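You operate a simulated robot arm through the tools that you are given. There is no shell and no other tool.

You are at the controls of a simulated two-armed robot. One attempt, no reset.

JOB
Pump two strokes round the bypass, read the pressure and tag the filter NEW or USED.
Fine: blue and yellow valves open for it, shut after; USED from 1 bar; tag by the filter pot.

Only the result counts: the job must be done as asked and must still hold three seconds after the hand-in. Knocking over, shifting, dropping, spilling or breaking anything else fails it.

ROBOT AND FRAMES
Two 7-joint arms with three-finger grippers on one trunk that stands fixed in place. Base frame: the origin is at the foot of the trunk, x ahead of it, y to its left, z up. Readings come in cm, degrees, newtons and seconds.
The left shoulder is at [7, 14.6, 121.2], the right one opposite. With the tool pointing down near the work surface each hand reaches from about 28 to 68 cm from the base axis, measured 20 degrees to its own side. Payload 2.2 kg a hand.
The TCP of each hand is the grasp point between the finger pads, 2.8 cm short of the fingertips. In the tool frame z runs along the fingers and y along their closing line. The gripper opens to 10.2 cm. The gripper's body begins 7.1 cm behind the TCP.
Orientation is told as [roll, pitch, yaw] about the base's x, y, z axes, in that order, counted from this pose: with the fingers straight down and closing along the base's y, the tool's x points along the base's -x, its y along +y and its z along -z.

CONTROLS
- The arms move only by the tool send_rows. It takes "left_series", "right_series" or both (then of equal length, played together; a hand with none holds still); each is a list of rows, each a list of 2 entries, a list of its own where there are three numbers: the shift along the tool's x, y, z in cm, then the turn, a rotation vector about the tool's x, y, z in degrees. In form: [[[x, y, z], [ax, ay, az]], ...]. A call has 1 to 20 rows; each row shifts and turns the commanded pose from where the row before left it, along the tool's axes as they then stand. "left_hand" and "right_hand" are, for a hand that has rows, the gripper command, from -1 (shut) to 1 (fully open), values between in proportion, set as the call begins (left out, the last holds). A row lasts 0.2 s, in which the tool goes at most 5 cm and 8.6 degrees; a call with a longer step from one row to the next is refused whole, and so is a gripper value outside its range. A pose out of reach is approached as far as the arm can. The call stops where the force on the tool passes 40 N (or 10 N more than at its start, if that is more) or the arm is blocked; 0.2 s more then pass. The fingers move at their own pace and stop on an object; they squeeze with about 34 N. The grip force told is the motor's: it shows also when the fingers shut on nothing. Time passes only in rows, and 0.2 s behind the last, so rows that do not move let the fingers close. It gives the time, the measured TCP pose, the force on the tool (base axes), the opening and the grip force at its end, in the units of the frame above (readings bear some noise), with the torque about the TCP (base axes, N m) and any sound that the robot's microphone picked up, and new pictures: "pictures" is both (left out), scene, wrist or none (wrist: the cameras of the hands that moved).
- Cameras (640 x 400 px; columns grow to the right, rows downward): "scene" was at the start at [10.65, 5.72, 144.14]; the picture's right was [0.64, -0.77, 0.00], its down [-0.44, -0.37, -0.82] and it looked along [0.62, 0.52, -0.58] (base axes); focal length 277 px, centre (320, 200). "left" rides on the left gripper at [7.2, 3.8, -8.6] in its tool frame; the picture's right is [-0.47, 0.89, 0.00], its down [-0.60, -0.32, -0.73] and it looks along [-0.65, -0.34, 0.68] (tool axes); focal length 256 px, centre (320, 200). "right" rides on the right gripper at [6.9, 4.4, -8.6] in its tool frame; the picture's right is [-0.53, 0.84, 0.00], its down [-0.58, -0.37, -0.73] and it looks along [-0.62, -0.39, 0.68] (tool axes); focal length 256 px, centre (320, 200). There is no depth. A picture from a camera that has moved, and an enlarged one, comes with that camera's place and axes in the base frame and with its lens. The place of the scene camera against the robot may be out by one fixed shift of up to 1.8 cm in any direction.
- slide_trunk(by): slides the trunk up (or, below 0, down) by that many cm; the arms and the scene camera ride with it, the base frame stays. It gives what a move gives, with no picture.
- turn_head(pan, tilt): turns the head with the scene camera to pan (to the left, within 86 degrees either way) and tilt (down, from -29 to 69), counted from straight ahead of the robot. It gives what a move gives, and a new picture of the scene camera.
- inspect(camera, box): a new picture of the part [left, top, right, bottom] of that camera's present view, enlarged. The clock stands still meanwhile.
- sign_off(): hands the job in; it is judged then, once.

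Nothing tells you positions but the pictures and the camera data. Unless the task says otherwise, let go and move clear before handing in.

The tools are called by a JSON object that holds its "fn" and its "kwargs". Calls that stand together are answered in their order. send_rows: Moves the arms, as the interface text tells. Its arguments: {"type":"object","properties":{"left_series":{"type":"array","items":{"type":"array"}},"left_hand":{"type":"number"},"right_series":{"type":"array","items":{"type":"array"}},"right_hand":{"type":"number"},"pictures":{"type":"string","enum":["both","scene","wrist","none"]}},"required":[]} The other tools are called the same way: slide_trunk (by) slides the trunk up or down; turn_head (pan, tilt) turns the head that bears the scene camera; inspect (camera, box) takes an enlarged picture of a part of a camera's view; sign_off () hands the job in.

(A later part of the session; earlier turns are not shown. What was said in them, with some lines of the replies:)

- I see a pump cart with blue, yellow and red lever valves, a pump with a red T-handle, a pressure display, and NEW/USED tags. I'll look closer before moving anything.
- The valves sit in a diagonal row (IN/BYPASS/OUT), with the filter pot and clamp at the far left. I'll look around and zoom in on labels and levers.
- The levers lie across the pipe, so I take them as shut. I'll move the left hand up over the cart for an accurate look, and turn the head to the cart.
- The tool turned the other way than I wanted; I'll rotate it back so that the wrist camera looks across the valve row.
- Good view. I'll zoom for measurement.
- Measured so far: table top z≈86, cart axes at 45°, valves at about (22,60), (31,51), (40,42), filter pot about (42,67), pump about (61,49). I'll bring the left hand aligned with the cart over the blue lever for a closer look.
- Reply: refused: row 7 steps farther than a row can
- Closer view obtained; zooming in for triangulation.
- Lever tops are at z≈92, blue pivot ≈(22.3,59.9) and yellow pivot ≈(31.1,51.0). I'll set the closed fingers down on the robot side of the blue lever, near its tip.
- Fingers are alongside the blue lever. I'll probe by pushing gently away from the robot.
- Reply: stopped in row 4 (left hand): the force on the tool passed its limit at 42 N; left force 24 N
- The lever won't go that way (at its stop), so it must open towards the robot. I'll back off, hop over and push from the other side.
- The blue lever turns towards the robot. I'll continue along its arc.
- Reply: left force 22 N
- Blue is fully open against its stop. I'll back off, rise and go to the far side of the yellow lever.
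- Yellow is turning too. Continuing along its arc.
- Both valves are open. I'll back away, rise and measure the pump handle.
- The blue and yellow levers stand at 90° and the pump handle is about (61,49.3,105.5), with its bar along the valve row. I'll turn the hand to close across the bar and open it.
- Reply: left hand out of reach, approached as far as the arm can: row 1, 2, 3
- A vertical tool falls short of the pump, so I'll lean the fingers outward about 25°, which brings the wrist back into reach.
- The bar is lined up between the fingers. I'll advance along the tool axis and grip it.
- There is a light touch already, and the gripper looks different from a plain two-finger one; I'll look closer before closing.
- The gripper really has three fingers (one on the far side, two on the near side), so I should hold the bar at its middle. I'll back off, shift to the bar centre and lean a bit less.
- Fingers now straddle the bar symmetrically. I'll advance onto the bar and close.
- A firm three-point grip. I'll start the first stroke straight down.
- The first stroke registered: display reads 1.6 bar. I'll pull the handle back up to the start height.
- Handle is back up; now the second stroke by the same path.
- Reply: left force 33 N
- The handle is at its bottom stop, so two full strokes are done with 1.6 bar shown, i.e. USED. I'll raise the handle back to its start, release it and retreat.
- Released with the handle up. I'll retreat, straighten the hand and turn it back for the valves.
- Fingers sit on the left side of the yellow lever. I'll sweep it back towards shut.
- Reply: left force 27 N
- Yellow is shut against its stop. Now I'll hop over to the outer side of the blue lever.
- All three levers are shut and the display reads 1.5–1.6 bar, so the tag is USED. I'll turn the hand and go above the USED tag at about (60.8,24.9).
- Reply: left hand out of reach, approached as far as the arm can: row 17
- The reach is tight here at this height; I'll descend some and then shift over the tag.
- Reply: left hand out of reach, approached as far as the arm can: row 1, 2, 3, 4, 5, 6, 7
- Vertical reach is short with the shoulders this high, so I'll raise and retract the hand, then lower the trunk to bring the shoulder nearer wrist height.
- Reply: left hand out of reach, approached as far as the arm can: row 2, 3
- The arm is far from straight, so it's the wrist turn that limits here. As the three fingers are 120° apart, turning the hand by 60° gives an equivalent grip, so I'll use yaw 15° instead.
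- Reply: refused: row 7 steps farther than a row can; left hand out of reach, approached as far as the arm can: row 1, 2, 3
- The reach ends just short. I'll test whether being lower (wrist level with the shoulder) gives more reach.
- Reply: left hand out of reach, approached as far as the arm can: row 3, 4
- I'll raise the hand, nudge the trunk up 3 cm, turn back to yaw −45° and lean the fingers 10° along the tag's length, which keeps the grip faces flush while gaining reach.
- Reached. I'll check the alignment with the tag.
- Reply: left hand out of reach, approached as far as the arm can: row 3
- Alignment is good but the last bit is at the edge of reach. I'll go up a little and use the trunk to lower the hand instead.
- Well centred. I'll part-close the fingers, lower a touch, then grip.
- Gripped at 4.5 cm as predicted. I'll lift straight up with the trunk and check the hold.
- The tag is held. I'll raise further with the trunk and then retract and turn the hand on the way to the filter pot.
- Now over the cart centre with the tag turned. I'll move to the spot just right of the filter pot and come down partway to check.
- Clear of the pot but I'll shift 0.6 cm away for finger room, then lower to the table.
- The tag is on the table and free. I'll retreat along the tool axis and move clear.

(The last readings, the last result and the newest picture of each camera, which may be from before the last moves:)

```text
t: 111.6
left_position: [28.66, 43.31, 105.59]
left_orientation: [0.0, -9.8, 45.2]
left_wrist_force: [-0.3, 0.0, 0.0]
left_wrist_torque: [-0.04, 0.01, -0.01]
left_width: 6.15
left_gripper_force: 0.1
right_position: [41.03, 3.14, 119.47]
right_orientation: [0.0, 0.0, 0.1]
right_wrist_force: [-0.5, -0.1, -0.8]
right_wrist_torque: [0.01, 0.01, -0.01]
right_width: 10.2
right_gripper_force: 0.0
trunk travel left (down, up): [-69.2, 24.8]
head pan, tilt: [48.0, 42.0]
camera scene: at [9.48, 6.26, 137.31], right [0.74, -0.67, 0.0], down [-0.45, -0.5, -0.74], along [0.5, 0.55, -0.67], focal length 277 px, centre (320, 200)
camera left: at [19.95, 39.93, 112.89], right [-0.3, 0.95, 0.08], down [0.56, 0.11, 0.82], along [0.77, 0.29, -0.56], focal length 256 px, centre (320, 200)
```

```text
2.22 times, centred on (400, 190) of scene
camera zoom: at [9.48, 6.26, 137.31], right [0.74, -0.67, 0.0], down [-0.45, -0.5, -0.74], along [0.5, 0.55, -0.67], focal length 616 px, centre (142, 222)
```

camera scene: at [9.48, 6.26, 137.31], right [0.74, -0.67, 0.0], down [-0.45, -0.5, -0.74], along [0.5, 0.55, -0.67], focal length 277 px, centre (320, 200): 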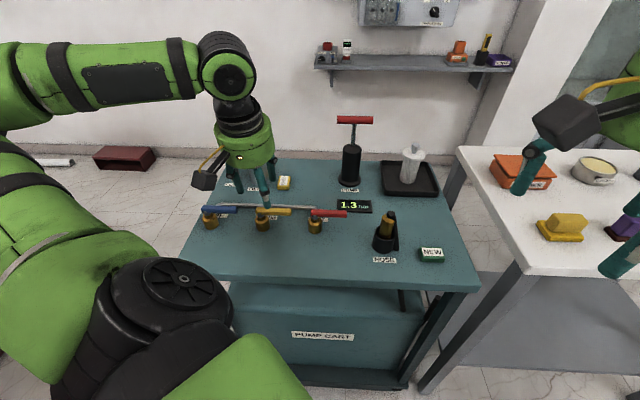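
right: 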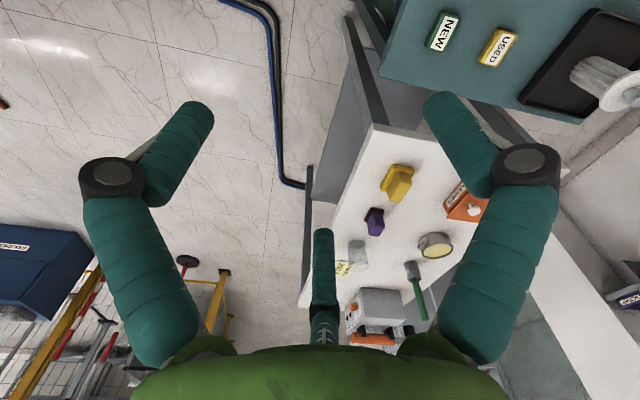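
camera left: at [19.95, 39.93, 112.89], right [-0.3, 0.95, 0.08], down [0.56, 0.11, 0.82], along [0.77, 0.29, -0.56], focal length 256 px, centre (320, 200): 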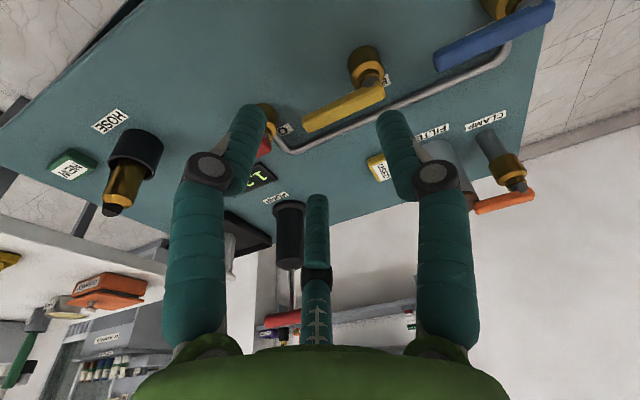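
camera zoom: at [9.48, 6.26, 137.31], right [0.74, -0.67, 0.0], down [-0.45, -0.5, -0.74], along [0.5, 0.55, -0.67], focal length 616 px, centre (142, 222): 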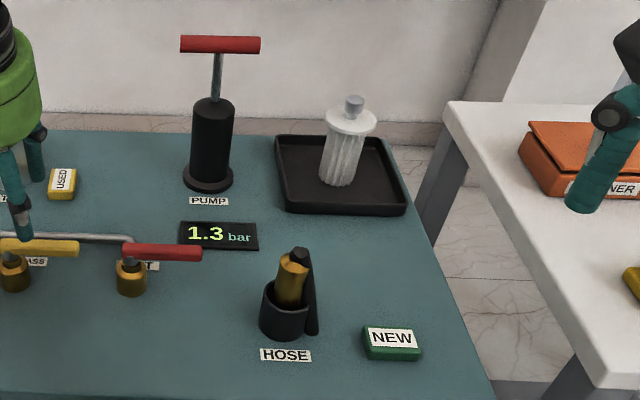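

{"fn": "send_rows", "kwargs": {"left_series": [[[3, 0, -3], [0, 0, 0]], [[3, 0, -3], [0, 0, 0]], [[3, 0, -3], [0, 0, 0]], [[0, 3, -3], [0, 0, 0]], [[0, 3, -3], [0, 0, 0]], [[0, 0, 0], [0, 0, 0]]]}}

{"fn": "inspect", "kwargs": {"camera": "scene", "box": [190, 130, 350, 250]}}

{"fn": "inspect", "kwargs": {"camera": "left", "box": [260, 0, 480, 140]}}

```text
t: 113.0
left_position: [16.8, 39.21, 118.83]
left_orientation: [0.1, -9.8, 45.0]
left_wrist_force: [-0.3, 0.6, 0.1]
left_wrist_torque: [-0.01, 0.01, -0.04]
left_width: 6.11
left_gripper_force: 0.0
right_position: [41.27, 3.19, 119.48]
right_orientation: [0.0, -0.1, 0.1]
right_wrist_force: [0.2, -0.6, -0.3]
right_wrist_torque: [0.02, 0.01, 0.01]
right_width: 10.23
right_gripper_force: 0.1
trunk travel left (down, up): [-69.2, 24.8]
head pan, tilt: [48.0, 42.0]
camera scene: at [9.6, 6.27, 137.3], right [0.74, -0.67, 0.0], down [-0.45, -0.5, -0.74], along [0.5, 0.55, -0.67], focal length 277 px, centre (320, 200)
camera left: at [7.99, 35.98, 126.25], right [-0.3, 0.95, 0.08], down [0.56, 0.11, 0.82], along [0.77, 0.29, -0.56], focal length 256 px, centre (320, 200)
```

scene: 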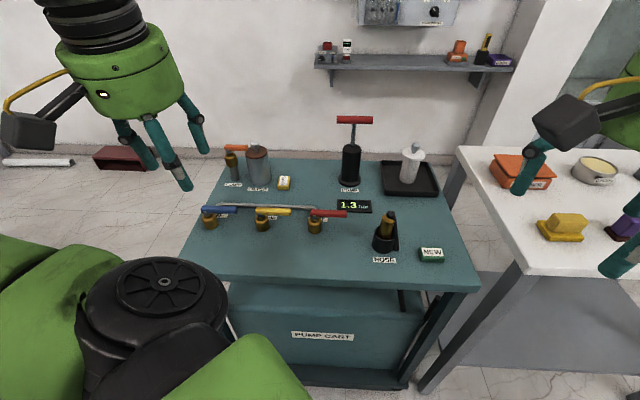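
left: 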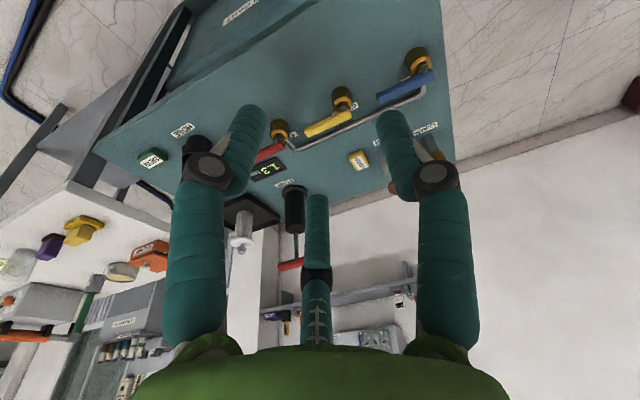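

```text
3.33 times, centred on (270, 190) of scene
camera zoom: at [9.6, 6.27, 137.3], right [0.74, -0.67, 0.0], down [-0.45, -0.5, -0.74], along [0.5, 0.55, -0.67], focal length 924 px, centre (487, 233)
```

zoom: 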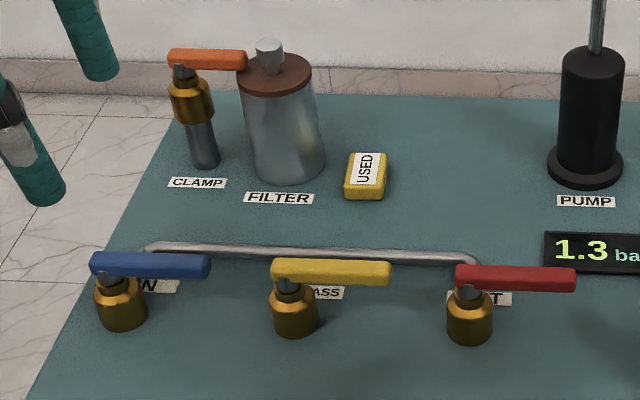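

```text
2.86 times, centred on (370, 70) of left
camera zoom: at [7.99, 35.98, 126.25], right [-0.3, 0.95, 0.08], down [0.56, 0.11, 0.82], along [0.77, 0.29, -0.56], focal length 731 px, centre (177, 571)
```

zoom: 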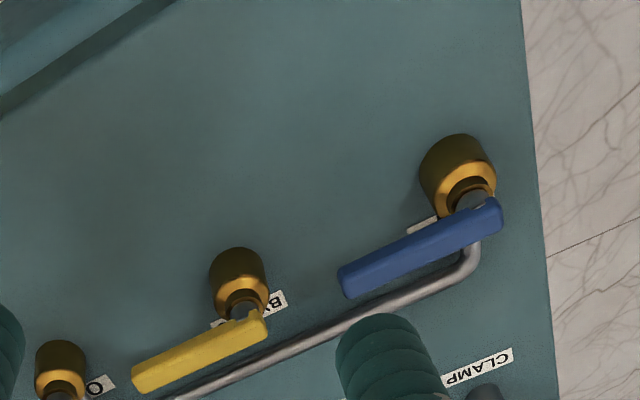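

The blue and yellow valves are shut again and red was never touched. I gave the pump two full strokes. The display showed 1.6 bar after them, so the USED tag lies flat beside the filter pot. Nothing else looks disturbed and the hand is clear, so I'm handing in.

{"fn": "sign_off", "kwargs": {}}

```text
The job is handed in.
```

The job is handed in: I gave the pump two full strokes round the bypass, read 1.6 bar and tagged the filter USED. I don't have the judge's result.

- **Valves:** I opened the blue and yellow valves fully for the pumping, then turned both back against their stops. The red valve was not touched.
- **Reading:** The display showed 1.6 bar after the first stroke and still 1.6 after the second. It then fell slowly and read 1.3 bar at hand-in, still above the 1 bar limit for USED.
- **Tag:** The USED tag lies flat on the cart just to the right of the filter pot, with a gap of about 3 cm. I turned it a quarter turn from how it lay before.
- **Rest of the cart:** The pump handle is back up, the NEW tag was not touched, and the last pictures show nothing else moved. The left hand is clear of the cart.
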